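You operate a simulated robot arm through the tools that you are given. There is no shell and no other tool. Be economical: measure what you need, move in short steps, check, and stop when the job is done.

You are at the controls of a simulated two-armed robot. One attempt, no reset.

Task
Stack the glue bottle that says "fast set" from the black belt on top of the glue bottle that says "high tack". Put the 110 mm test blank from the cross belt on the left cross belt and the 120 mm test blank on the black belt. Take the lid off the travel mug and lay it down on the cross belt. Put the pink leaflet stack on the packing stand. Put the film roll from the black belt on the cross belt. Take the grey pail on the black belt and put it away on the top of the glue bench. The order is free.

It is judged by the outcome, as a careful person would: the job done as asked, and still so three seconds after it is handed in. It fails if anything else is knocked over, pushed out of place, dropped, spilled or broken. Lids that push on must go on centred and level and be pressed home; caps that screw on are set level and turned clockwise until they are tight.

Robot
Two 7-joint arms with fingered hands on one trunk, on a base that drives. Base frame: it is fixed to the floor where the robot stands at the start and does not move with it; the origin is under the middle of the robot, x ahead of it, y to its left, z up. Readings come in m, rad, newtons and seconds.
The left shoulder is at the start at [0.07, 0.145, 1.212], the right one opposite. With the tool pointing down near the work surface each hand reaches from about 0.38 to 0.78 m from the robot's upright axis, wherever it stands, measured 20 degrees to its own side. Places, roughly: black belt [0.9, 2.4, 0.9]; cross belt [0.2, -1.1, 0.8]; film roll (10x10x25 cm) [0.5, 0.7, 1]; glue bottle [0.5, 0, 1]; grey pail (18x17x15 cm) [1.3, 0.4, 1]; left cross belt [-5, -1.1, 0.8]; packing stand [0.6, -1.8, 0.6]; pink leaflet stack (4x5x2 cm) [-0.9, -1.1, 0.9]; test blank [0, -1, 0.75]; top of the glue bench [3.4, 7.5, 0.8]; travel mug (8x8x16 cm) [-0.5, -0.9, 0.9]. Payload 3.5 kg a hand.
Tool frame (each hand has its own): the origin (TCP) lies between the finger pads and is the grasp point; the fingertips stand 0.025 m ahead of it; z points along the fingers, y is the line along which they close. The gripper opens to 0.088 m. The gripper's body begins 0.029 m behind the TCP. The gripper is a hand of 4 fingers: y runs from the thumb to the fingers, the wrist lies at [-0.013, -0.097, -0.162] in the tool frame, and closing takes about 1.5 s.
Orientation is told as [roll, pitch, yaw] about the base's x, y, z axes, in that order, counted from this pose: with the fingers straight down and the wrist toward the robot, the tool's x, y and z point along [0, 1, 0], [1, 0, 0] and [0, 0, -1] of the base frame.

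Tools
- The arms move only by the tool step_arm. It takes "left_deltas", "right_deltas" or both (then of equal length, played together; a hand with none holds still); each is one flat list of numbers, 6 for each row, row after row: the shift along the tool's x, y, z in mm, then the turn, a rotation vector about the tool's x, y, z in rad. In form: [dx, dy, dz, wx, wy, wz, dx, dy, dz, wx, wy, wz, ...]. A call has 1 to 8 rows; each row shifts and turns the commanded pose from where the row before left it, along the tool's axes as they then stand. "left_hand" and "right_hand" are, for a hand that has rows, the gripper command, from -1 (fully open) to 1 (shut), values between in proportion, set as the call begins (left out, the last holds). A row lasts 0.2 s, in which the tool goes at most 0.05 m and 0.15 rad; a call with a longer step from one row to the next is refused whole, and so is a gripper value outside its range. Where a pose cannot be reached the arm comes as near as it can. A force on the tool above 40 N (or 10 N above the force at the start of the call, whichever is more), or a blocked arm, ends the call early, and 0.2 s more pass. The fingers move at their own pace (about 0.045 m/s each) and stop on an object; they squeeze with about 23 N. The grip force told is the motor's: it shows also when the fingers shut on nothing. Time passes only in rows, and 0.2 s behind the last, so rows that do not move let the fingers close. The reply holds the time, the measured pose of the TCP, the force on the tool along the base axes, the opening and the grip force, in the units named above and with some noise, with the torque about the TCP (base axes, N m) and any sound that the robot's microphone picked up.
- Cameras (640 x 400 px; columns grow to the right, rows downward): "scene" is now at [0.114, -0.0429, 1.5093]; the picture's right is [-0.57, -0.82, 0.00], its down [-0.62, 0.43, -0.66] and it looks along [0.54, -0.37, -0.75] (base axes); focal length 214 px, centre (320, 200). "left" rides on the left gripper at [-0.064, -0.083, -0.098] in its tool frame; the picture's right is [-0.62, -0.37, 0.69], its down [0.71, -0.63, 0.30] and it looks along [0.32, 0.68, 0.65] (tool axes); focal length 265 px, centre (320, 200). "right" rides on the right gripper at [0.064, -0.083, -0.098] in its tool frame; the picture's right is [-0.62, 0.37, -0.69], its down [-0.71, -0.63, 0.30] and it looks along [-0.32, 0.68, 0.65] (tool axes); focal length 265 px, centre (320, 200).
- get_image(camera): a new picture of that camera. The clock stands still meanwhile.
- lift_body(by): slides the trunk up (or, below 0, down) by that many m; the arms and the scene camera ride with it, the base frame stays. It gives what a move gives, with no picture.
- base_move(legs): drives the robot by 1 to 6 legs, each [ahead, left, turn to the left] in m, m and rad, along the robot's own axes; the way and the turn of a leg run together, so that a leg with both is an arc; at most 1.5 m and 3.142 rad a leg. The arms and the cameras ride along, it lands a little off, and it stops where it bumps. It gives what a move gives.
- move_fingers(index, middle, ring, thumb_bend, thumb_turn, hand): sets how far each is bent, from 0 (flat) to 100 (curled in); at 30 the hand is open as for a grip, at 70 the pads meet at the TCP. One left out holds its place. A second passes; each finger stops where it meets its share of the squeeze, and holds until it gets a number again. A gripper value or a shape takes the hand back. It gives what a move gives, with no picture; readings hold the bend of each and the force on the fingers (four entries, about 0 where the hand has none), thumb and palm. thumb_turn goes from beside the hand (0) to across from the fingers (100), as for a grip.
- grasp_type(shape, hand): the hand has 4 fingers and takes this shape, open, in about a second: jaw (thumb against the fingers, like two jaws); tri (thumb and two fingers); tip (a fingertip pinch); poke (one finger out to press); point (the index stretched); flat (the hand flat); cup (the hand cupped); fist (a fist). The gripper value then closes the fingers along that shape, each until it touches; the sizes above hold for jaw. It gives what a move gives, with no picture.
- aim_head(pan, tilt): turns the head with the scene camera to pan (to the left, within 1.501 rad either way) and tilt (down, from -0.506 to 1.204), counted from straight ahead of the robot. It gives what a move gives.
- probe_pixels(camera, pixels): for up to 12 pixels [column, row] of the newest picture of that camera ("zoom" is the newest enlarged one), the place [x, y, z] in the base frame of the surface seen there, good to about 0.002 m. The clock stands still meanwhile.
- zoom(camera, box): a new picture of the part [left, top, right, bottom] of that camera's present view, enlarged. The clock stands still meanwhile.
- hand_in(): hands the job in; it is judged then, once.

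Work in short steps. Measure before you move; look again where a grasp or a placing could have gone wrong, and mend it. You have 131 turns and 154 pictures in all, those below and enlarged ones among them. Open the grippers and draw the arms clear of the work before you hand the job in, unless the task says otherwise.

The tools are called by a JSON object that holds its "api" and its "payload". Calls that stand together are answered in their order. step_arm: Moves the arms, as the interface text tells. Its arguments: {"type":"object","properties":{"left_deltas":{"type":"array"},"left_hand":{"type":"number"},"right_deltas":{"type":"array"},"right_hand":{"type":"number"}},"required":[]} The other tools are called the same way: lift_body (by) slides the trunk up or down; grasp_type (shape, hand) gives the hand a shape; move_fingers (index, middle, ring, thumb_bend, thumb_turn, hand) moves the fingers one by one; base_move (legs) drives the base; aim_head (pan, tilt) turns the head that bears the scene camera; get_image (camera) takes a picture; probe_pixels (camera, pixels) gives the place of the surface under pixels of a picture; zoom (camera, box) takes an enlarged picture of a part of a camera's view; hand_in () hands the job in.

At the start:

```text
time_s: 0.0
left_eef_pos: [0.4246, -0.0756, 1.2392]
left_ee_rot: [0.0, -0.001, 0.0]
left_wrist_force: [-0.1, -1.1, 0.4]
left_wrist_torque: [-0.02, 0.02, -0.02]
left_grip_width: 0.0874
left_grip_force: 0.1
left_shape: jaw
left_bend: [30.0, 30.0, 30.0, 30.0, 98.0]
left_finger forces: [0.0, 0.0, 0.1, 0.0, 0.0, 0.0]
right_eef_pos: [0.3246, -0.4384, 1.2386]
right_ee_rot: [0.0, 0.0, 0.0]
right_wrist_force: [-0.1, 0.3, 0.8]
right_wrist_torque: [0.0, -0.02, 0.0]
right_grip_width: 0.0875
right_grip_force: 0.1
right_shape: jaw
right_bend: [30.0, 30.0, 30.0, 30.0, 98.0]
right_finger forces: [0.0, 0.0, 0.0, 0.0, 0.0, 0.0]
trunk travel left (down, up): [-0.775, 0.065]
robot x, y, heading: [0.0009, 0.0013, 0.005]
head pan, tilt: [-0.6, 0.852]
```

scene: 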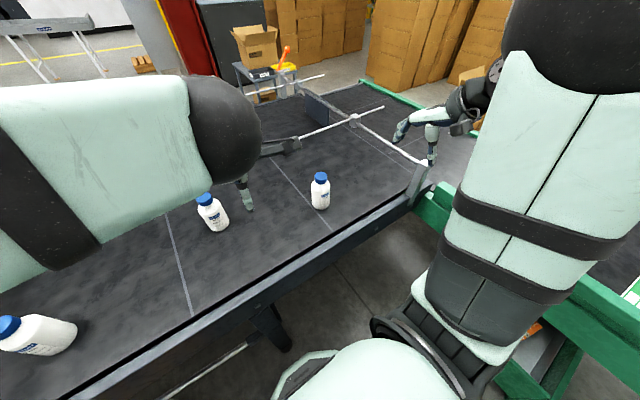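
right: 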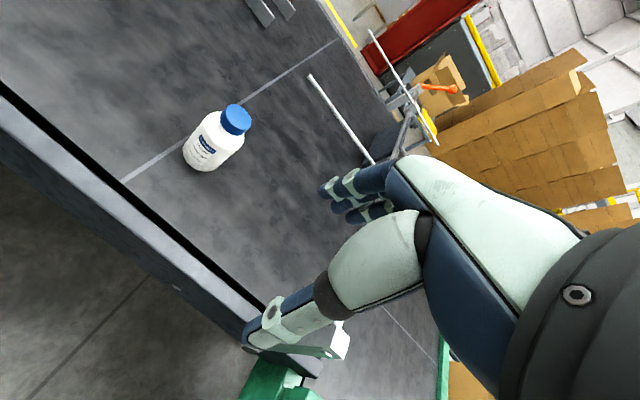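
left: 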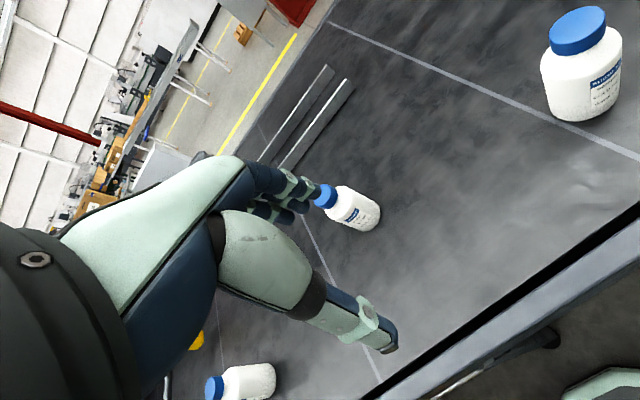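

The pictures show three or more glue bottles on the black belt in front. I look around with the head first, starting straight left-ahead.

{"api": "aim_head", "payload": {"pan": 0.6, "tilt": 0.6}}

{"api": "get_image", "payload": {"camera": "scene"}}

{"api": "aim_head", "payload": {"pan": -1.4, "tilt": 0.7}}

{"api": "get_image", "payload": {"camera": "scene"}}

```text
time_s: 1.4
left_eef_pos: [0.4233, -0.0759, 1.2388]
left_ee_rot: [-0.001, -0.002, 0.0]
left_wrist_force: [-0.6, 0.5, 0.2]
left_wrist_torque: [-0.01, 0.02, 0.0]
left_grip_width: 0.0872
left_grip_force: 0.0
left_shape: jaw
left_bend: [30.0, 30.0, 30.0, 30.0, 98.0]
left_finger forces: [0.1, 0.0, 0.1, 0.1, 0.1, 0.0]
right_eef_pos: [0.3243, -0.4385, 1.2385]
right_ee_rot: [0.001, 0.0, 0.001]
right_wrist_force: [-1.2, 0.1, 0.3]
right_wrist_torque: [0.03, 0.01, 0.0]
right_grip_width: 0.0875
right_grip_force: 0.1
right_shape: jaw
right_bend: [30.0, 30.0, 30.0, 30.0, 98.0]
right_finger forces: [0.0, 0.0, 0.0, 0.1, 0.0, 0.0]
trunk travel left (down, up): [-0.775, 0.065]
robot x, y, heading: [-0.0011, -0.0015, 0.001]
head pan, tilt: [0.6, 0.6]
```

```text
150 pictures are left
```

scene: 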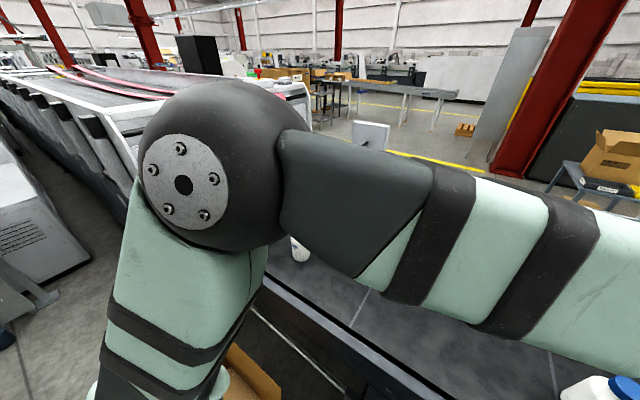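

```text
time_s: 3.3
left_eef_pos: [0.4244, -0.0775, 1.2387]
left_ee_rot: [0.001, 0.0, -0.001]
left_wrist_force: [0.0, 0.2, -0.9]
left_wrist_torque: [-0.01, -0.02, 0.01]
left_grip_width: 0.0873
left_grip_force: 0.1
left_shape: jaw
left_bend: [30.0, 30.0, 30.0, 30.0, 98.0]
left_finger forces: [0.0, 0.0, 0.0, 0.0, 0.0, 0.1]
right_eef_pos: [0.3258, -0.437, 1.2387]
right_ee_rot: [0.001, 0.0, 0.0]
right_wrist_force: [0.4, 0.9, -0.1]
right_wrist_torque: [-0.01, -0.04, 0.05]
right_grip_width: 0.0878
right_grip_force: 0.0
right_shape: jaw
right_bend: [30.0, 30.0, 30.0, 30.0, 98.0]
right_finger forces: [0.0, 0.0, 0.1, 0.0, 0.0, 0.1]
trunk travel left (down, up): [-0.775, 0.065]
robot x, y, heading: [0.0, 0.0007, 0.001]
head pan, tilt: [-1.4, 0.7]
```

```text
149 pictures are left
```

scene: 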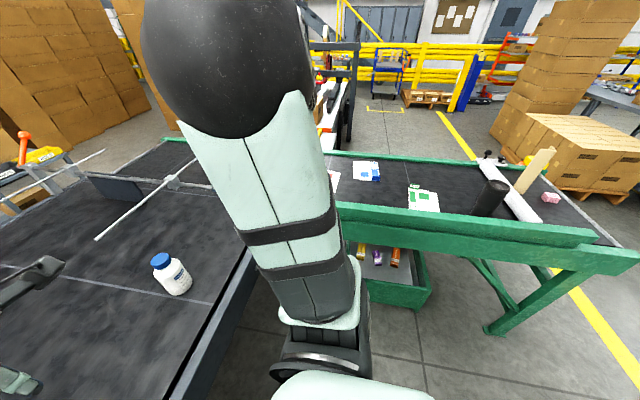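

The cross belt lies to the right; a green tray under it holds coloured bars (380,260). I zoom in there and on the belt.

{"api": "zoom", "payload": {"camera": "scene", "box": [320, 210, 460, 300]}}

{"api": "zoom", "payload": {"camera": "scene", "box": [320, 140, 600, 240]}}

{"api": "probe_pixels", "payload": {"camera": "scene", "pixels": [[550, 198], [488, 197], [362, 252], [395, 258], [377, 257], [424, 197], [538, 170], [522, 205], [172, 275], [160, 258], [460, 225], [500, 243]]}}

```text
4.44 times, centred on (390, 255) of scene
```

zoom: 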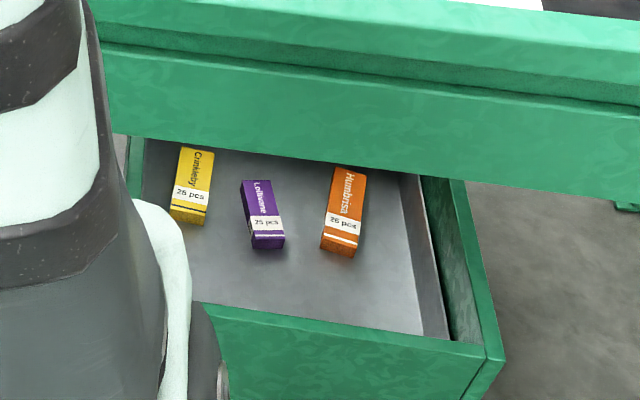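

```text
2.29 times, centred on (460, 190) of scene
```

zoom: 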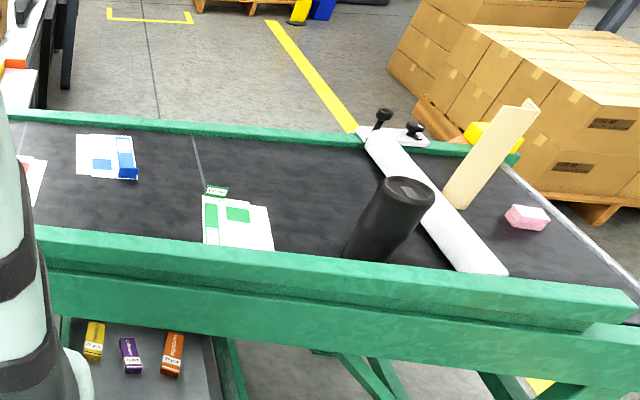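

```text
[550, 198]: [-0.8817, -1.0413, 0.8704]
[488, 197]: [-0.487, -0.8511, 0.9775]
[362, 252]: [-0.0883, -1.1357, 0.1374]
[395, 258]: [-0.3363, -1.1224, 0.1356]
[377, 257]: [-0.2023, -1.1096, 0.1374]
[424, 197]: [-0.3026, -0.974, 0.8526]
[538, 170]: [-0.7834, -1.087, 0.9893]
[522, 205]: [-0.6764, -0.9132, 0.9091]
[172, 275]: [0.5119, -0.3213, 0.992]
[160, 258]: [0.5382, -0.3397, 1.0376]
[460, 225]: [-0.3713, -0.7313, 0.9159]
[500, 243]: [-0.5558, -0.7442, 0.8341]
```

The tray bars are distractors. I turn the robot to face the cross belt for a full look.

{"api": "base_move", "payload": {"legs": [[-0.1, 0, 0], [0, 0, -1.57]]}}

{"api": "aim_head", "payload": {"pan": 0.0, "tilt": 0.6}}

{"api": "get_image", "payload": {"camera": "scene"}}

{"api": "aim_head", "payload": {"pan": 1.1, "tilt": 0.6}}

{"api": "get_image", "payload": {"camera": "scene"}}

{"api": "aim_head", "payload": {"pan": -1.1, "tilt": 0.5}}

{"api": "get_image", "payload": {"camera": "scene"}}

```text
time_s: 8.3
left_eef_pos: [-0.1748, -0.4251, 1.2399]
left_ee_rot: [0.0, -0.003, -1.567]
left_wrist_force: [-0.5, 0.5, -0.3]
left_wrist_torque: [-0.01, 0.03, 0.0]
left_grip_width: 0.0874
left_grip_force: 0.1
left_shape: jaw
left_bend: [30.0, 30.0, 30.0, 30.0, 98.0]
left_finger forces: [0.0, 0.0, 0.1, 0.1, 0.0, 0.0]
right_eef_pos: [-0.5382, -0.3274, 1.238]
right_ee_rot: [0.002, 0.0, -1.564]
right_wrist_force: [-0.1, -1.6, -0.4]
right_wrist_torque: [-0.01, -0.01, -0.01]
right_grip_width: 0.0877
right_grip_force: 0.1
right_shape: jaw
right_bend: [30.0, 30.0, 30.0, 30.0, 98.0]
right_finger forces: [0.0, 0.0, 0.0, 0.0, 0.0, 0.0]
trunk travel left (down, up): [-0.775, 0.065]
robot x, y, heading: [-0.0987, -0.0007, -1.563]
head pan, tilt: [-1.4, 0.7]
```

```text
time_s: 9.8
left_eef_pos: [-0.1754, -0.4246, 1.2379]
left_ee_rot: [0.001, -0.001, -1.568]
left_wrist_force: [0.1, -0.5, -0.5]
left_wrist_torque: [-0.02, -0.03, 0.0]
left_grip_width: 0.0876
left_grip_force: 0.1
left_shape: jaw
left_bend: [30.0, 30.0, 30.0, 30.0, 98.0]
left_finger forces: [0.0, 0.0, 0.0, 0.0, 0.0, 0.0]
right_eef_pos: [-0.5385, -0.3276, 1.2392]
right_ee_rot: [0.001, -0.001, -1.566]
right_wrist_force: [0.8, 0.3, -0.2]
right_wrist_torque: [0.01, 0.01, 0.01]
right_grip_width: 0.0878
right_grip_force: 0.2
right_shape: jaw
right_bend: [30.0, 30.0, 30.0, 30.0, 98.0]
right_finger forces: [0.1, 0.1, 0.0, 0.1, 0.1, 0.1]
trunk travel left (down, up): [-0.775, 0.065]
robot x, y, heading: [-0.1002, -0.0022, -1.564]
head pan, tilt: [0.0, 0.6]
```

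```text
146 pictures are left
```

scene: 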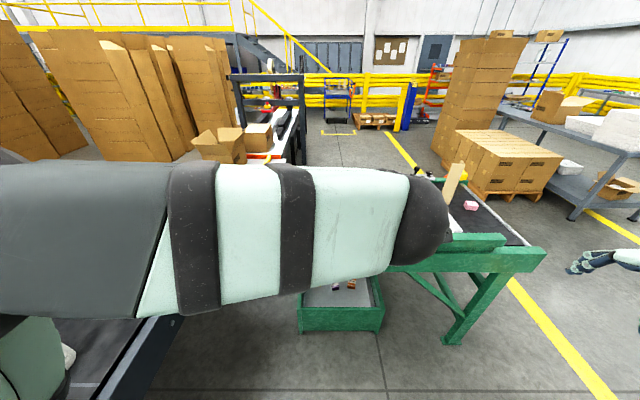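

```text
time_s: 11.2
left_eef_pos: [-0.1745, -0.4255, 1.2386]
left_ee_rot: [0.001, -0.002, -1.568]
left_wrist_force: [-0.4, 0.2, 0.3]
left_wrist_torque: [-0.03, 0.04, 0.02]
left_grip_width: 0.0874
left_grip_force: 0.0
left_shape: jaw
left_bend: [30.0, 30.0, 30.0, 30.0, 98.0]
left_finger forces: [0.1, 0.1, 0.1, 0.0, 0.1, 0.0]
right_eef_pos: [-0.5366, -0.328, 1.2398]
right_ee_rot: [0.001, 0.0, -1.566]
right_wrist_force: [-0.4, -1.1, -0.4]
right_wrist_torque: [0.0, -0.03, 0.0]
right_grip_width: 0.0877
right_grip_force: 0.1
right_shape: jaw
right_bend: [30.0, 30.0, 30.0, 30.0, 98.0]
right_finger forces: [0.0, 0.1, 0.0, 0.1, 0.1, 0.1]
trunk travel left (down, up): [-0.775, 0.065]
robot x, y, heading: [-0.1005, 0.002, -1.567]
head pan, tilt: [1.1, 0.6]
```

```text
145 pictures are left
```

scene: 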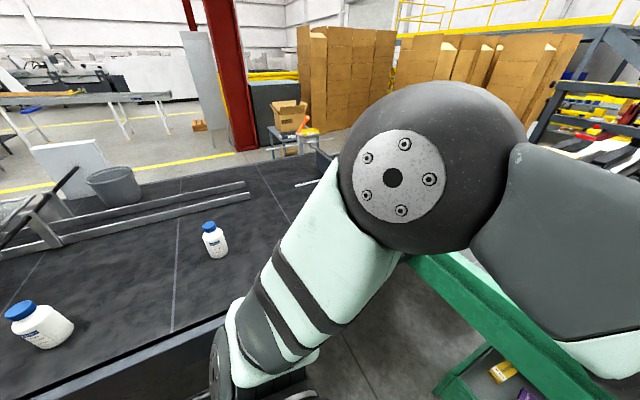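

```text
time_s: 13.2
left_eef_pos: [-0.1744, -0.425, 1.2402]
left_ee_rot: [0.0, -0.001, -1.568]
left_wrist_force: [0.4, -0.4, -0.5]
left_wrist_torque: [0.03, 0.02, -0.03]
left_grip_width: 0.0877
left_grip_force: 0.0
left_shape: jaw
left_bend: [30.0, 30.0, 30.0, 30.0, 98.0]
left_finger forces: [0.0, 0.0, 0.1, 0.0, 0.0, 0.0]
right_eef_pos: [-0.5362, -0.3272, 1.2391]
right_ee_rot: [0.0, -0.002, -1.565]
right_wrist_force: [-0.5, 1.6, 0.7]
right_wrist_torque: [-0.03, -0.02, 0.0]
right_grip_width: 0.0874
right_grip_force: 0.1
right_shape: jaw
right_bend: [30.0, 30.0, 30.0, 30.0, 98.0]
right_finger forces: [0.1, 0.1, 0.0, 0.0, 0.0, 0.0]
trunk travel left (down, up): [-0.775, 0.065]
robot x, y, heading: [-0.0999, -0.0024, -1.57]
head pan, tilt: [-1.1, 0.499]
```

```text
144 pictures are left
```

scene: 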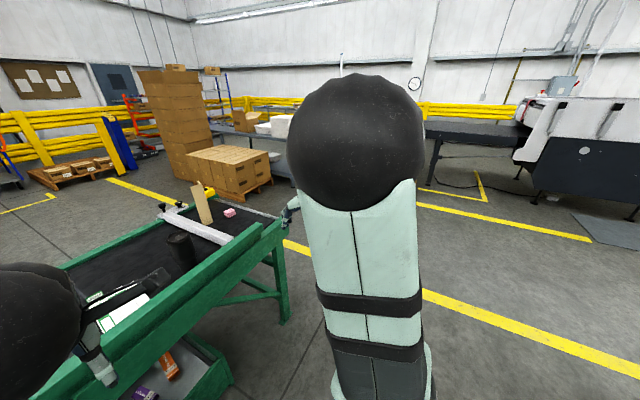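

The left arm crosses the view; I swing the left hand 0.33 m to its own side and then look at the cross belt again.

{"api": "step_arm", "payload": {"left_deltas": [48, 0, 0, 0, 0, 0, 48, 0, 0, 0, 0, 0, 48, 0, 0, 0, 0, 0, 48, 0, 0, 0, 0, 0, 48, 0, 0, 0, 0, 0, 48, 0, 0, 0, 0, 0, 48, 0, 0, 0, 0, 0, 40, -40, 0, 0, 0, 0]}}

{"api": "aim_head", "payload": {"pan": 0.1, "tilt": 0.65}}

{"api": "get_image", "payload": {"camera": "scene"}}

```text
refused: row 8 steps farther than a row can; nothing moved
```

```text
time_s: 14.6
left_eef_pos: [-0.1744, -0.4244, 1.2377]
left_ee_rot: [0.0, -0.002, -1.568]
left_wrist_force: [-0.5, -0.2, 0.4]
left_wrist_torque: [0.01, -0.01, -0.02]
left_grip_width: 0.0874
left_grip_force: 0.0
left_shape: jaw
left_bend: [30.0, 30.0, 30.0, 30.0, 98.0]
left_finger forces: [0.1, 0.0, 0.0, 0.0, 0.0, 0.0]
right_eef_pos: [-0.5381, -0.327, 1.239]
right_ee_rot: [-0.002, 0.001, -1.567]
right_wrist_force: [0.9, -0.1, -0.4]
right_wrist_torque: [0.03, 0.0, 0.02]
right_grip_width: 0.0877
right_grip_force: 0.1
right_shape: jaw
right_bend: [30.0, 30.0, 30.0, 30.0, 98.0]
right_finger forces: [0.0, 0.1, 0.0, 0.1, 0.1, 0.1]
trunk travel left (down, up): [-0.775, 0.065]
robot x, y, heading: [-0.0985, 0.0018, -1.567]
head pan, tilt: [0.099, 0.649]
```

```text
143 pictures are left
```

scene: 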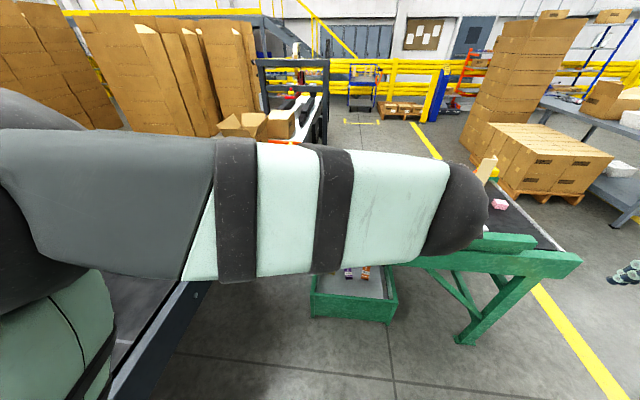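

That row was too long; I retry with shorter steps.

{"api": "step_arm", "payload": {"left_deltas": [48, 0, 0, 0, 0, 0, 48, 0, 0, 0, 0, 0, 48, 0, 0, 0, 0, 0, 48, 0, 0, 0, 0, 0, 48, 0, 0, 0, 0, 0, 48, 0, 0, 0, 0, 0, 48, 0, 0, 0, 0, 0, 40, 0, 0, 0, 0, 0]}}

{"api": "get_image", "payload": {"camera": "scene"}}

```text
time_s: 16.4
left_eef_pos: [0.2044, -0.4231, 1.2379]
left_ee_rot: [-0.001, 0.002, -1.568]
left_wrist_force: [0.6, 0.9, 0.5]
left_wrist_torque: [-0.02, -0.03, 0.02]
left_grip_width: 0.0876
left_grip_force: 0.1
left_shape: jaw
left_bend: [30.0, 30.0, 30.0, 30.0, 98.0]
left_finger forces: [0.0, 0.0, 0.0, 0.0, 0.1, 0.0]
right_eef_pos: [-0.5352, -0.3264, 1.2404]
right_ee_rot: [-0.001, 0.0, -1.566]
right_wrist_force: [0.1, -0.7, -0.3]
right_wrist_torque: [0.0, -0.01, 0.01]
right_grip_width: 0.0877
right_grip_force: 0.0
right_shape: jaw
right_bend: [30.0, 30.0, 30.0, 30.0, 98.0]
right_finger forces: [0.0, 0.0, 0.1, 0.0, 0.0, 0.0]
trunk travel left (down, up): [-0.775, 0.065]
robot x, y, heading: [-0.1006, 0.0023, -1.565]
head pan, tilt: [0.099, 0.649]
```

```text
142 pictures are left
```

scene: 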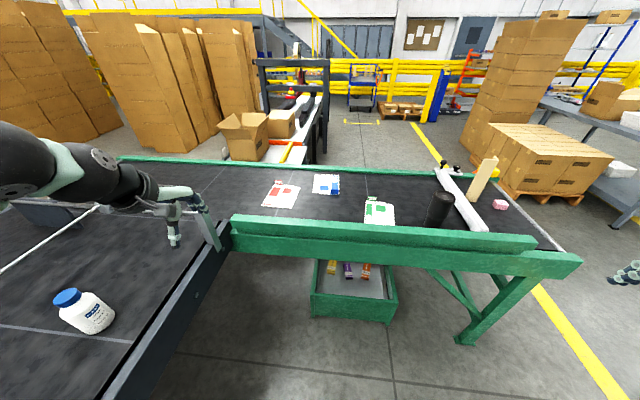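

Now the whole belt shows. I zoom in on it for test blanks.

{"api": "zoom", "payload": {"camera": "scene", "box": [240, 160, 400, 240]}}

{"api": "zoom", "payload": {"camera": "scene", "box": [400, 140, 560, 240]}}

{"api": "probe_pixels", "payload": {"camera": "scene", "pixels": [[282, 195], [327, 185], [379, 211], [480, 185], [477, 192], [330, 160], [300, 90], [275, 150], [150, 190], [200, 170], [540, 235], [445, 173]]}}

```text
4.00 times, centred on (320, 200) of scene
```

zoom: 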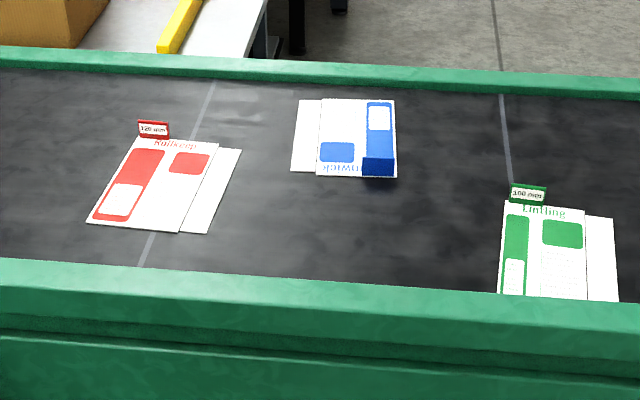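

```text
4.00 times, centred on (480, 190) of scene
```

zoom: 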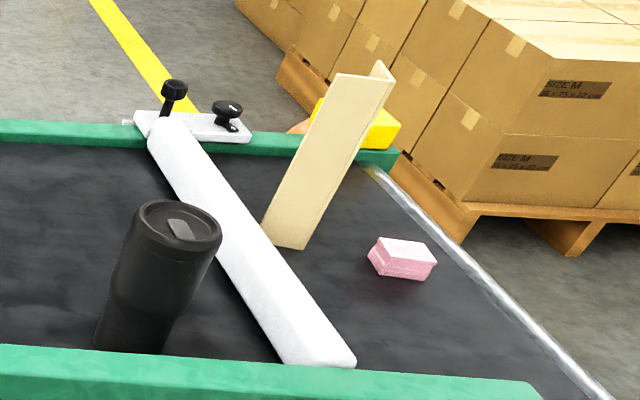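

```text
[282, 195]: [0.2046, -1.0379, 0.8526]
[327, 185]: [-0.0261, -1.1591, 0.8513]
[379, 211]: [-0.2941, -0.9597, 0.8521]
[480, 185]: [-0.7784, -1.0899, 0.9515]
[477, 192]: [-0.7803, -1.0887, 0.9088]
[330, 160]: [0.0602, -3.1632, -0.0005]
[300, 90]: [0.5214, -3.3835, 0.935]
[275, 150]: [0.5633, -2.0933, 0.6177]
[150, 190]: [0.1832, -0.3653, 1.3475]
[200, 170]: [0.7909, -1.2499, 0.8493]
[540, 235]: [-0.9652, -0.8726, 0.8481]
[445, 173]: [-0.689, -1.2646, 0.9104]
```

The red carton blank reads 120 mm, green 100 mm; blue needs reading but is likely 110. I drive closer for a better view.

{"api": "base_move", "payload": {"legs": [[0.33, 0, 0]]}}

{"api": "aim_head", "payload": {"pan": 0.1, "tilt": 0.9}}

{"api": "get_image", "payload": {"camera": "scene"}}

```text
time_s: 18.6
left_eef_pos: [0.2041, -0.752, 1.2393]
left_ee_rot: [0.0, -0.003, -1.564]
left_wrist_force: [-0.4, -0.1, 0.0]
left_wrist_torque: [0.01, -0.02, 0.01]
left_grip_width: 0.0878
left_grip_force: 0.0
left_shape: jaw
left_bend: [30.0, 30.0, 30.0, 30.0, 98.0]
left_finger forces: [0.2, 0.0, 0.0, 0.1, 0.0, 0.0]
right_eef_pos: [-0.5344, -0.6585, 1.2397]
right_ee_rot: [0.0, -0.001, -1.562]
right_wrist_force: [0.0, 0.1, -0.1]
right_wrist_torque: [-0.01, 0.0, 0.04]
right_grip_width: 0.0878
right_grip_force: 0.1
right_shape: jaw
right_bend: [30.0, 30.0, 30.0, 30.0, 98.0]
right_finger forces: [0.0, 0.1, 0.0, 0.0, 0.1, 0.0]
trunk travel left (down, up): [-0.775, 0.065]
robot x, y, heading: [-0.0977, -0.3327, -1.562]
head pan, tilt: [0.099, 0.649]
```

```text
time_s: 19.4
left_eef_pos: [0.2041, -0.7556, 1.2382]
left_ee_rot: [0.002, 0.001, -1.563]
left_wrist_force: [0.2, 0.1, 0.3]
left_wrist_torque: [0.0, 0.02, 0.01]
left_grip_width: 0.0878
left_grip_force: 0.1
left_shape: jaw
left_bend: [30.0, 30.0, 30.0, 30.0, 98.0]
left_finger forces: [0.0, 0.0, 0.1, 0.0, 0.1, 0.1]
right_eef_pos: [-0.5359, -0.66, 1.2389]
right_ee_rot: [0.001, 0.002, -1.562]
right_wrist_force: [-0.1, -0.1, 0.3]
right_wrist_torque: [0.01, 0.0, 0.02]
right_grip_width: 0.0877
right_grip_force: 0.0
right_shape: jaw
right_bend: [30.0, 30.0, 30.0, 30.0, 98.0]
right_finger forces: [0.0, 0.0, 0.0, 0.0, 0.0, 0.0]
trunk travel left (down, up): [-0.775, 0.065]
robot x, y, heading: [-0.0994, -0.3328, -1.564]
head pan, tilt: [0.099, 0.901]
```

```text
139 pictures are left
```

scene: 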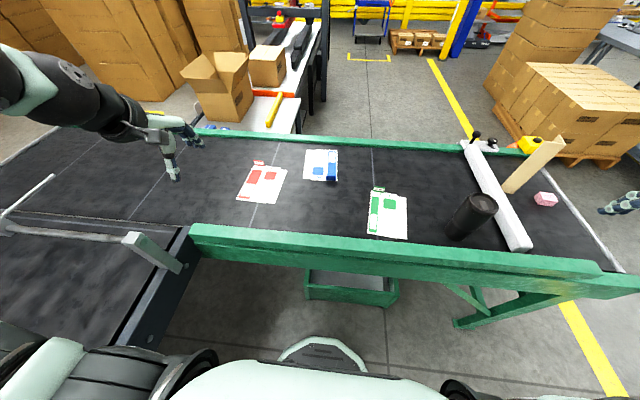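

{"api": "zoom", "payload": {"camera": "scene", "box": [290, 140, 354, 190]}}

{"api": "zoom", "payload": {"camera": "scene", "box": [226, 150, 306, 212]}}

{"api": "zoom", "payload": {"camera": "scene", "box": [430, 130, 570, 260]}}

{"api": "probe_pixels", "payload": {"camera": "scene", "pixels": [[252, 162], [259, 163], [238, 197], [268, 203], [286, 168], [307, 151], [305, 180], [331, 176], [337, 152], [331, 180], [320, 165], [330, 200]]}}

```text
8.00 times, centred on (322, 165) of scene
```

zoom: 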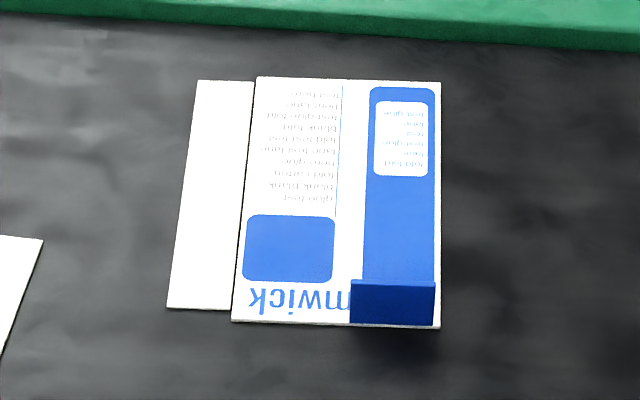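

```text
6.45 times, centred on (266, 181) of scene
```

zoom: 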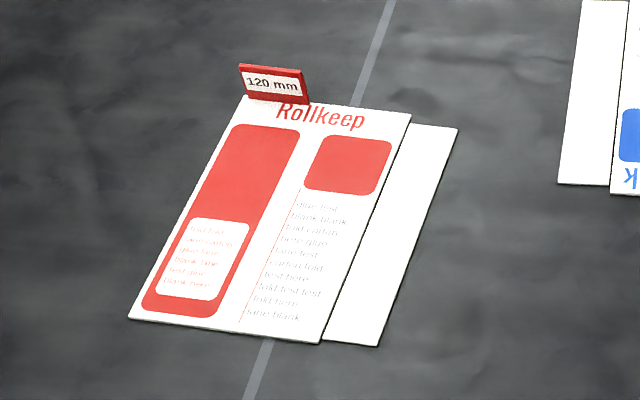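

```text
3.08 times, centred on (500, 195) of scene
```

zoom: 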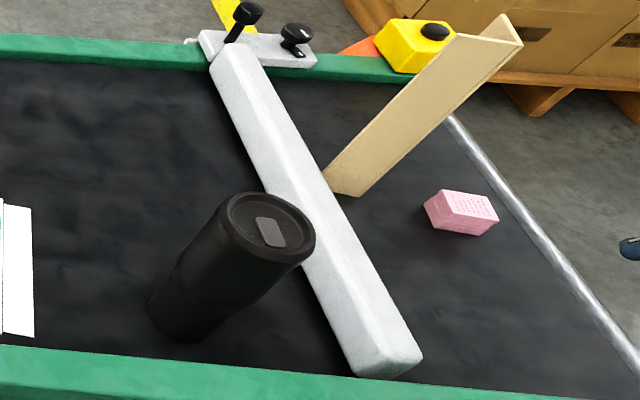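

```text
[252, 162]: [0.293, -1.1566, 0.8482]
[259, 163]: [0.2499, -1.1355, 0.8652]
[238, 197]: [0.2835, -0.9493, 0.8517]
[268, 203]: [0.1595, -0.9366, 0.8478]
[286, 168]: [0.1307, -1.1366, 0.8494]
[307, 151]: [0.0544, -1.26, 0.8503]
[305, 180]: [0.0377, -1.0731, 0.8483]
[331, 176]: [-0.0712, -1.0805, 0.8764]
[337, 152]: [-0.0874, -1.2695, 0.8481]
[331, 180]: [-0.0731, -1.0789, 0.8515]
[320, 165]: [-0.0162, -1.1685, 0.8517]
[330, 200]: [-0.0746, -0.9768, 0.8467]
```

Each blank has an upright tab to pinch: red 120 mm tab at about (0.25,-1.136), blue tab at (-0.07,-1.08). I check clearances (belt edges) before sidestepping.

{"api": "probe_pixels", "payload": {"camera": "scene", "pixels": [[190, 235], [150, 330], [120, 385], [260, 240], [380, 265], [450, 275], [320, 350], [60, 300], [100, 210], [200, 200], [350, 298], [185, 260]]}}

{"api": "get_image", "payload": {"camera": "left"}}

```text
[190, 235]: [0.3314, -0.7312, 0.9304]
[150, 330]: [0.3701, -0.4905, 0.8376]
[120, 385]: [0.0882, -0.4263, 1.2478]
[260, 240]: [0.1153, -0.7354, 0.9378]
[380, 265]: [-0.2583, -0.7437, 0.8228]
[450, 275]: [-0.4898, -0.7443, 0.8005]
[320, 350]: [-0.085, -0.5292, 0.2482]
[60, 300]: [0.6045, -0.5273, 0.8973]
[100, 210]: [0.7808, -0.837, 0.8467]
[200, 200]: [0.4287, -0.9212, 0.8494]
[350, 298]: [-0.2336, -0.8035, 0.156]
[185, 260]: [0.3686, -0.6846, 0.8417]
```

```text
135 pictures are left
```

left: 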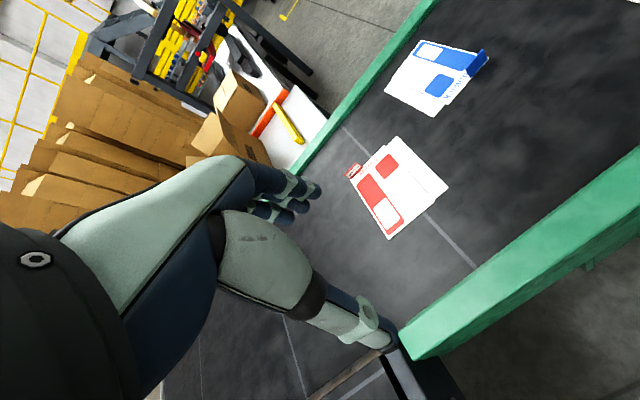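

Clearance is fine (base front at y=-0.53, belt rim y=-0.735). I sidestep left 0.15 and ahead 0.08.

{"api": "base_move", "payload": {"legs": [[0.085, 0.15, 0]]}}

{"api": "get_image", "payload": {"camera": "scene"}}

```text
time_s: 20.9
left_eef_pos: [0.3514, -0.8369, 1.2404]
left_ee_rot: [0.001, -0.005, -1.565]
left_wrist_force: [0.1, -0.2, -0.5]
left_wrist_torque: [-0.01, 0.0, 0.01]
left_grip_width: 0.0875
left_grip_force: 0.1
left_shape: jaw
left_bend: [30.0, 30.0, 30.0, 30.0, 98.0]
left_finger forces: [0.1, 0.0, 0.0, 0.1, 0.0, 0.0]
right_eef_pos: [-0.3874, -0.7414, 1.2387]
right_ee_rot: [0.002, -0.003, -1.566]
right_wrist_force: [-0.3, 0.8, -0.6]
right_wrist_torque: [0.0, 0.05, -0.02]
right_grip_width: 0.0877
right_grip_force: 0.0
right_shape: jaw
right_bend: [30.0, 30.0, 30.0, 30.0, 98.0]
right_finger forces: [0.1, 0.0, 0.0, 0.0, 0.1, 0.0]
trunk travel left (down, up): [-0.775, 0.065]
robot x, y, heading: [0.0475, -0.4172, -1.566]
head pan, tilt: [0.099, 0.901]
```

```text
134 pictures are left
```

scene: 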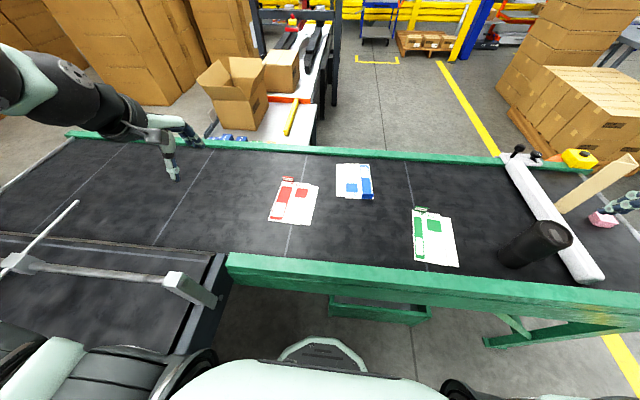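

Zoom in on the tabs for exact tab edges.

{"api": "zoom", "payload": {"camera": "scene", "box": [270, 155, 390, 230]}}

{"api": "probe_pixels", "payload": {"camera": "scene", "pixels": [[284, 179], [291, 179], [287, 180], [363, 196], [372, 197], [367, 196], [367, 199]]}}

```text
5.33 times, centred on (330, 192) of scene
```

zoom: 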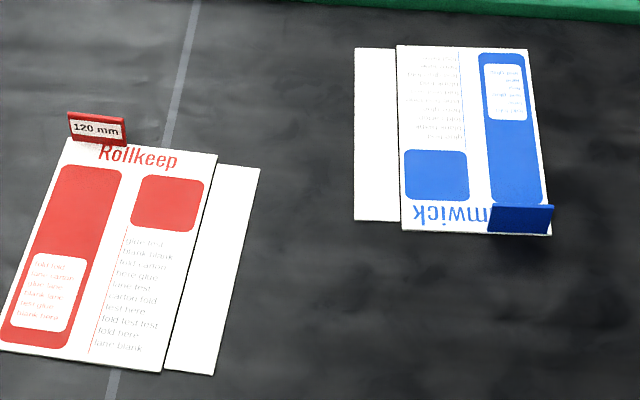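

```text
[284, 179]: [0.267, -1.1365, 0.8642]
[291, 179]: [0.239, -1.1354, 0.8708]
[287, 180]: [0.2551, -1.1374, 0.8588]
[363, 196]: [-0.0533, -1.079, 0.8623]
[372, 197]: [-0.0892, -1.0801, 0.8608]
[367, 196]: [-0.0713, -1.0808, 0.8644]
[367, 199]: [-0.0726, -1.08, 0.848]
```

{"api": "probe_pixels", "payload": {"camera": "zoom", "pixels": [[72, 118], [122, 124], [98, 120], [98, 138], [76, 134], [120, 142], [494, 209], [548, 211], [520, 208], [518, 230], [492, 228], [544, 232]]}}

```text
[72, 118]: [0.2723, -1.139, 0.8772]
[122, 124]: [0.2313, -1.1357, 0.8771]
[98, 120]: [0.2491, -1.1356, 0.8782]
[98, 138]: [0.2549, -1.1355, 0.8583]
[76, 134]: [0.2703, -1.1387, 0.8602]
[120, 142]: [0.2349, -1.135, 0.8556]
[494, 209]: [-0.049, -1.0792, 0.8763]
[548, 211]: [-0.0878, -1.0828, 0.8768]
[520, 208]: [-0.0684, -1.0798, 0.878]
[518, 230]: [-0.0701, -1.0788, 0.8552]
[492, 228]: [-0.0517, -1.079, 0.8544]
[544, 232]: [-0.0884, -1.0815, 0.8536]
```

Tabs: red centre (0.2515,-1.139), blue (-0.069,-1.082), both z 0.855–0.88. I bring both hands above them.

{"api": "step_arm", "payload": {"left_deltas": [-12.5, 37.7, 10, 0, 0, 0, -12.5, 37.7, 10, 0, 0, 0, -12.5, 37.7, 10, 0, 0, 0, -12.5, 37.7, 10, 0, 0, 0, -12.5, 37.7, 10, 0, 0, 0, -12.5, 37.7, 10, 0, 0, 0, -12.5, 37.7, 10, 0, 0, 0, -12.5, 37.7, 10, 0, 0, 0], "right_deltas": [33, 34, 10, 0, 0, 0, 33, 34, 10, 0, 0, 0, 33, 34, 10, 0, 0, 0, 33, 34, 10, 0, 0, 0, 33, 34, 10, 0, 0, 0, 33, 34, 10, 0, 0, 0, 33, 34, 10, 0, 0, 0, 33, 34, 10, 0, 0, 0]}}

{"api": "step_arm", "payload": {"left_deltas": [0, 0, 35, 0, 0, 0, 0, 0, 35, 0, 0, 0, 0, 0, 35, 0, 0, 0, 0, 0, 35, 0, 0, 0, 0, 0, 35, 0, 0, 0, 0, 0, 35, 0, 0, 0], "right_deltas": [9, 11.5, 35, 0, 0, 0, 9, 11.5, 35, 0, 0, 0, 9, 11.5, 35, 0, 0, 0, 9, 11.5, 35, 0, 0, 0, 9, 11.5, 35, 0, 0, 0, 9, 11.5, 35, 0, 0, 0]}}

{"api": "get_image", "payload": {"camera": "scene"}}

```text
time_s: 22.6
left_eef_pos: [0.2557, -1.1456, 1.1523]
left_ee_rot: [0.001, 0.004, -1.565]
left_wrist_force: [0.3, 0.5, 0.0]
left_wrist_torque: [0.03, 0.0, -0.02]
left_grip_width: 0.0878
left_grip_force: 0.0
left_shape: jaw
left_bend: [30.0, 30.0, 30.0, 30.0, 98.0]
left_finger forces: [0.1, 0.1, 0.0, 0.0, 0.0, 0.0]
right_eef_pos: [-0.1196, -1.0178, 1.1543]
right_ee_rot: [0.0, 0.003, -1.563]
right_wrist_force: [-0.2, 0.8, -0.4]
right_wrist_torque: [0.01, 0.0, 0.02]
right_grip_width: 0.0879
right_grip_force: 0.0
right_shape: jaw
right_bend: [30.0, 30.0, 30.0, 30.0, 98.0]
right_finger forces: [0.0, 0.0, 0.0, 0.1, 0.0, 0.1]
trunk travel left (down, up): [-0.775, 0.065]
robot x, y, heading: [0.051, -0.4152, -1.566]
head pan, tilt: [0.099, 0.901]
```

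```text
time_s: 24.1
left_eef_pos: [0.2565, -1.1423, 0.9474]
left_ee_rot: [0.0, 0.0, -1.566]
left_wrist_force: [-0.5, 0.2, -0.4]
left_wrist_torque: [0.0, 0.0, 0.0]
left_grip_width: 0.0878
left_grip_force: 0.0
left_shape: jaw
left_bend: [30.0, 30.0, 30.0, 30.0, 98.0]
left_finger forces: [0.0, 0.1, 0.1, 0.0, 0.0, 0.0]
right_eef_pos: [-0.0654, -1.0867, 0.9467]
right_ee_rot: [0.0, 0.003, -1.566]
right_wrist_force: [-0.6, 0.6, 0.1]
right_wrist_torque: [0.02, 0.02, -0.03]
right_grip_width: 0.0873
right_grip_force: 0.1
right_shape: jaw
right_bend: [30.0, 30.0, 30.0, 30.0, 98.0]
right_finger forces: [0.0, 0.1, 0.0, 0.0, 0.0, 0.0]
trunk travel left (down, up): [-0.775, 0.065]
robot x, y, heading: [0.0497, -0.4137, -1.562]
head pan, tilt: [0.099, 0.901]
```

```text
132 pictures are left
```

scene: 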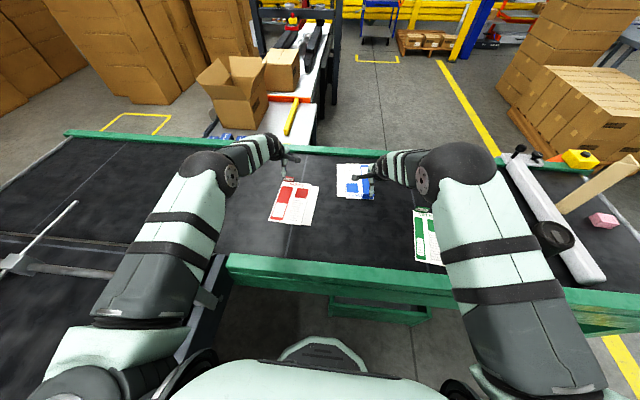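

Both hands stand over the tabs; descend 65 mm, then close.

{"api": "step_arm", "payload": {"left_deltas": [-3, -2, 22, 0, 0, 0, -2, -2, 22, 0, 0, 0, 0, 0, 21, 0, 0, 0], "right_deltas": [-2, -2, 22, 0, 0, 0, -2, -2, 22, 0, 0, 0, 0, 0, 21, 0, 0, 0]}}

{"api": "step_arm", "payload": {"left_deltas": [0, 0, 0, 0, 0, 0, 0, 0, 0, 0, 0, 0, 0, 0, 0, 0, 0, 0, 0, 0, 0, 0, 0, 0, 0, 0, 0, 0, 0, 0, 0, 0, 0, 0, 0, 0, 0, 0, 0, 0, 0, 0], "right_deltas": [0, 0, 0, 0, 0, 0, 0, 0, 0, 0, 0, 0, 0, 0, 0, 0, 0, 0, 0, 0, 0, 0, 0, 0, 0, 0, 0, 0, 0, 0, 0, 0, 0, 0, 0, 0, 0, 0, 0, 0, 0, 0], "left_hand": 1, "right_hand": 1}}

{"api": "get_image", "payload": {"camera": "scene"}}

```text
time_s: 24.9
left_eef_pos: [0.2512, -1.1379, 0.8829]
left_ee_rot: [0.001, -0.001, -1.564]
left_wrist_force: [-0.2, 0.4, -0.8]
left_wrist_torque: [-0.01, 0.0, -0.01]
left_grip_width: 0.0878
left_grip_force: 0.1
left_shape: jaw
left_bend: [30.0, 30.0, 30.0, 30.0, 98.0]
left_finger forces: [0.1, 0.0, 0.0, 0.1, 0.1, 0.1]
right_eef_pos: [-0.0695, -1.0794, 0.8823]
right_ee_rot: [0.0, -0.001, -1.566]
right_wrist_force: [0.4, -0.7, -0.3]
right_wrist_torque: [0.01, -0.01, -0.01]
right_grip_width: 0.0876
right_grip_force: 0.0
right_shape: jaw
right_bend: [30.0, 30.0, 30.0, 30.0, 98.0]
right_finger forces: [0.1, 0.0, 0.1, 0.1, 0.0, 0.1]
trunk travel left (down, up): [-0.775, 0.065]
robot x, y, heading: [0.0515, -0.4153, -1.568]
head pan, tilt: [0.099, 0.901]
```

```text
time_s: 26.4
left_eef_pos: [0.2506, -1.1381, 0.8837]
left_ee_rot: [0.001, -0.002, -1.566]
left_wrist_force: [-0.5, 0.5, 0.8]
left_wrist_torque: [-0.01, 0.05, -0.05]
left_grip_width: 0.0001
left_grip_force: 23.3
left_shape: jaw
left_bend: [70.0, 70.0, 70.0, 70.0, 100.0]
left_finger forces: [12.4, 5.9, 2.6, 0.0, 21.1, 0.1]
right_eef_pos: [-0.0689, -1.0781, 0.8827]
right_ee_rot: [0.0, 0.0, -1.565]
right_wrist_force: [0.0, 0.1, 0.7]
right_wrist_torque: [-0.04, -0.02, 0.03]
right_grip_width: 0.0
right_grip_force: 23.5
right_shape: jaw
right_bend: [70.0, 70.0, 70.0, 70.0, 100.0]
right_finger forces: [11.9, 6.0, 2.7, 0.1, 20.6, 0.0]
trunk travel left (down, up): [-0.775, 0.065]
robot x, y, heading: [0.0539, -0.4138, -1.558]
head pan, tilt: [0.099, 0.901]
```

```text
131 pictures are left
```

scene: 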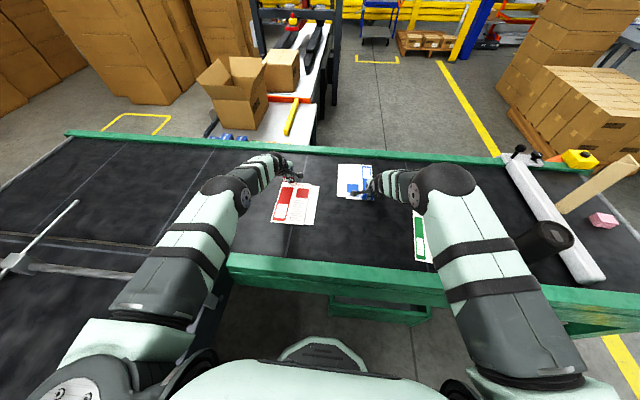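

Widths read 0 – the tabs may be very thin. I lift 60 mm and check.

{"api": "step_arm", "payload": {"left_deltas": [0, 0, -20, 0, 0, 0, 0, 0, -20, 0, 0, 0, 0, 0, -20, 0, 0, 0, 0, 0, 0, 0, 0, 0], "right_deltas": [0, 0, -20, 0, 0, 0, 0, 0, -20, 0, 0, 0, 0, 0, -20, 0, 0, 0, 0, 0, 0, 0, 0, 0]}}

{"api": "zoom", "payload": {"camera": "scene", "box": [220, 140, 420, 250]}}

{"api": "get_image", "payload": {"camera": "left"}}

```text
time_s: 27.4
left_eef_pos: [0.2508, -1.1375, 0.9433]
left_ee_rot: [0.0, 0.0, -1.566]
left_wrist_force: [0.7, -0.8, -0.3]
left_wrist_torque: [-0.04, -0.01, 0.04]
left_grip_width: 0.0
left_grip_force: 23.3
left_shape: jaw
left_bend: [70.0, 70.0, 70.0, 70.0, 100.0]
left_finger forces: [14.4, 5.1, 1.9, 0.0, 21.4, 0.0]
right_eef_pos: [-0.0689, -1.079, 0.9428]
right_ee_rot: [0.0, 0.001, -1.564]
right_wrist_force: [0.3, -0.1, 0.0]
right_wrist_torque: [0.06, 0.01, 0.01]
right_grip_width: 0.0
right_grip_force: 22.9
right_shape: jaw
right_bend: [70.0, 70.0, 70.0, 71.0, 100.0]
right_finger forces: [14.8, 5.0, 1.9, 0.1, 21.9, 0.0]
trunk travel left (down, up): [-0.775, 0.065]
robot x, y, heading: [0.0498, -0.4148, -1.564]
head pan, tilt: [0.099, 0.901]
```

```text
3.20 times, centred on (320, 195) of scene
```

zoom: 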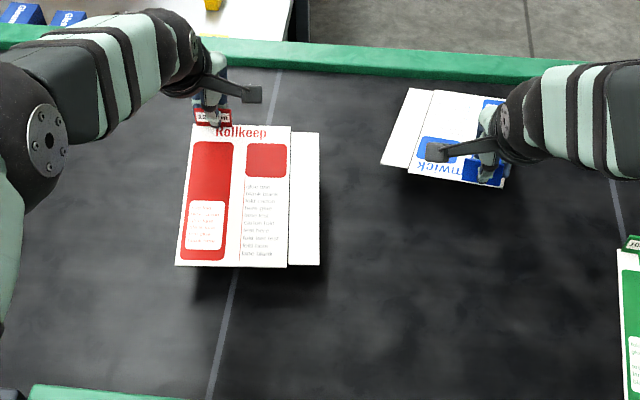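

```text
129 pictures are left
```

left: 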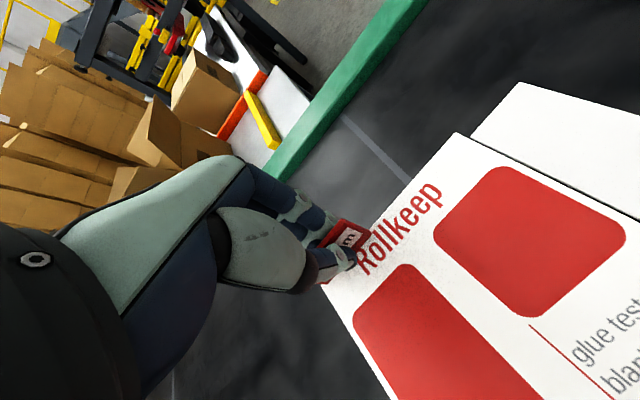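

Both blanks are held level. Raise them to about z 1.19 and draw back toward the robot.

{"api": "step_arm", "payload": {"left_deltas": [0, 0, -40, 0, 0, 0, 0, 0, -40, 0, 0, 0, 0, 0, -40, 0, 0, 0, 0, 0, -40, 0, 0, 0, 0, -30, -30, 0, 0, 0, 0, -40, -20, 0, 0, 0, 0, -40, -20, 0, 0, 0, 5, -40, -20, 0, 0, 0], "right_deltas": [0, 0, -40, 0, 0, 0, 0, 0, -40, 0, 0, 0, 0, 0, -40, 0, 0, 0, 0, 0, -40, 0, 0, 0, -15, -30, -30, 0, 0, 0, -20, -40, -20, 0, 0, 0, -20, -40, -20, 0, 0, 0, -20, -40, -20, 0, 0, 0]}}

{"api": "base_move", "payload": {"legs": [[-0.33, -0.15, 0], [0, 0, 1.566]]}}

{"api": "aim_head", "payload": {"pan": 0.0, "tilt": 0.75}}

{"api": "get_image", "payload": {"camera": "scene"}}

```text
time_s: 29.2
left_eef_pos: [0.2548, -0.9808, 1.197]
left_ee_rot: [-0.001, -0.008, -1.565]
left_wrist_force: [-0.2, 0.3, 0.7]
left_wrist_torque: [-0.07, -0.01, 0.0]
left_grip_width: 0.0
left_grip_force: 22.8
left_shape: jaw
left_bend: [70.0, 70.0, 70.0, 70.0, 100.0]
left_finger forces: [14.2, 4.8, 2.0, 0.0, 21.2, 0.1]
right_eef_pos: [-0.1466, -0.9217, 1.1964]
right_ee_rot: [0.0, -0.006, -1.563]
right_wrist_force: [0.5, 0.6, -0.9]
right_wrist_torque: [0.02, 0.01, -0.01]
right_grip_width: 0.0
right_grip_force: 23.1
right_shape: jaw
right_bend: [70.0, 70.0, 70.0, 71.0, 100.0]
right_finger forces: [14.9, 4.8, 1.9, 0.0, 21.9, 0.0]
trunk travel left (down, up): [-0.775, 0.065]
robot x, y, heading: [0.0548, -0.4186, -1.563]
head pan, tilt: [0.099, 0.901]
```

```text
time_s: 35.4
left_eef_pos: [0.4692, 0.1222, 1.1925]
left_ee_rot: [-0.001, -0.003, 0.016]
left_wrist_force: [0.3, -0.6, -0.8]
left_wrist_torque: [0.03, 0.04, -0.01]
left_grip_width: 0.0
left_grip_force: 22.7
left_shape: jaw
left_bend: [70.0, 70.0, 70.0, 70.0, 100.0]
left_finger forces: [14.0, 4.9, 1.8, 0.1, 20.7, 0.1]
right_eef_pos: [0.4156, -0.2783, 1.1932]
right_ee_rot: [-0.001, 0.0, 0.016]
right_wrist_force: [0.1, 0.2, -0.7]
right_wrist_torque: [-0.02, 0.01, 0.0]
right_grip_width: 0.0001
right_grip_force: 22.9
right_shape: jaw
right_bend: [70.0, 70.0, 70.0, 71.0, 100.0]
right_finger forces: [14.6, 4.6, 1.7, 0.0, 21.2, 0.0]
trunk travel left (down, up): [-0.775, 0.065]
robot x, y, heading: [-0.101, -0.0843, 0.013]
head pan, tilt: [0.099, 0.901]
```

```text
time_s: 36.1
left_eef_pos: [0.4711, 0.1236, 1.1939]
left_ee_rot: [-0.001, -0.002, 0.015]
left_wrist_force: [-0.6, -0.4, 0.5]
left_wrist_torque: [0.03, -0.02, -0.02]
left_grip_width: 0.0001
left_grip_force: 23.0
left_shape: jaw
left_bend: [70.0, 70.0, 70.0, 70.0, 100.0]
left_finger forces: [14.0, 4.8, 2.0, 0.0, 20.6, 0.1]
right_eef_pos: [0.4162, -0.2769, 1.1941]
right_ee_rot: [0.001, -0.001, 0.016]
right_wrist_force: [0.0, 0.7, 0.3]
right_wrist_torque: [-0.01, 0.01, 0.01]
right_grip_width: 0.0003
right_grip_force: 22.5
right_shape: jaw
right_bend: [70.0, 70.0, 70.0, 71.0, 100.0]
right_finger forces: [14.7, 4.7, 1.8, 0.1, 21.3, 0.0]
trunk travel left (down, up): [-0.775, 0.065]
robot x, y, heading: [-0.1006, -0.0851, 0.019]
head pan, tilt: [0.0, 0.75]
```

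```text
128 pictures are left
```

scene: 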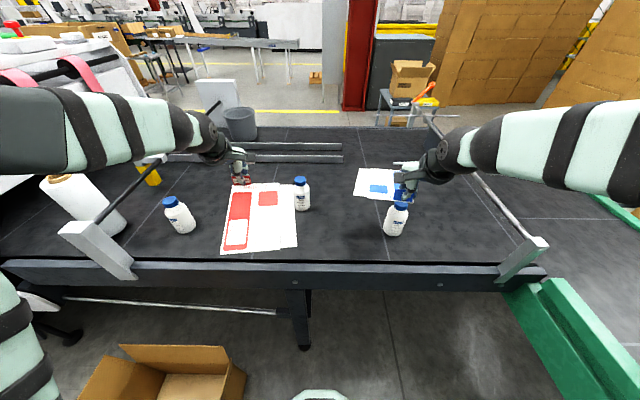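

Clear view. I zoom in on the bottles' labels, film roll and pail, and probe places.

{"api": "zoom", "payload": {"camera": "scene", "box": [150, 170, 310, 250]}}

{"api": "zoom", "payload": {"camera": "scene", "box": [350, 160, 450, 250]}}

{"api": "zoom", "payload": {"camera": "scene", "box": [20, 80, 260, 230]}}

{"api": "probe_pixels", "payload": {"camera": "scene", "pixels": [[182, 218], [303, 195], [396, 224], [62, 185], [238, 108], [240, 130], [340, 220], [330, 160], [340, 245], [168, 202], [300, 180], [400, 206]]}}

```text
4.00 times, centred on (230, 210) of scene
```

zoom: 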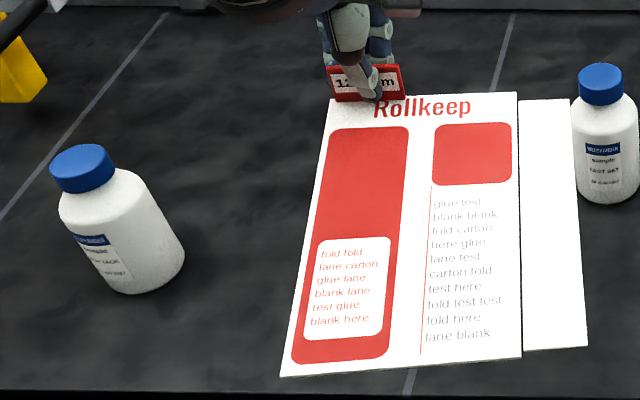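

```text
4.44 times, centred on (400, 205) of scene
```

zoom: 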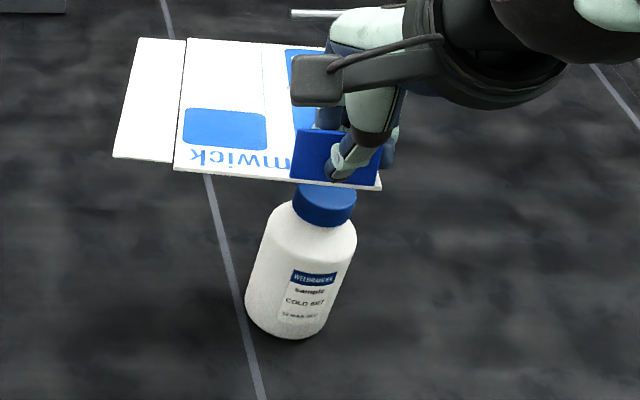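

```text
2.67 times, centred on (140, 155) of scene
```

zoom: 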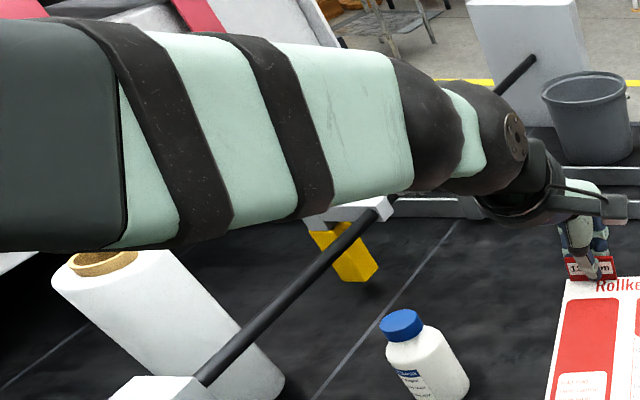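

```text
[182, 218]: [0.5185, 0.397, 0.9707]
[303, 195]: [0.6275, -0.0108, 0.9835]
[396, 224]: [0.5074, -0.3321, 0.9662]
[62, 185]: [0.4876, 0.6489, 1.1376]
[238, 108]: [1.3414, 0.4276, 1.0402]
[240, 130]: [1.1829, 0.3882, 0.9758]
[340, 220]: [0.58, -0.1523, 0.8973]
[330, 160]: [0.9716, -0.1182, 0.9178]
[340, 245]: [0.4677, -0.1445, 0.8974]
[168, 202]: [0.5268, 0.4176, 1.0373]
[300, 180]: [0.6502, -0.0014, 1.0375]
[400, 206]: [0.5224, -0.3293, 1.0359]
```

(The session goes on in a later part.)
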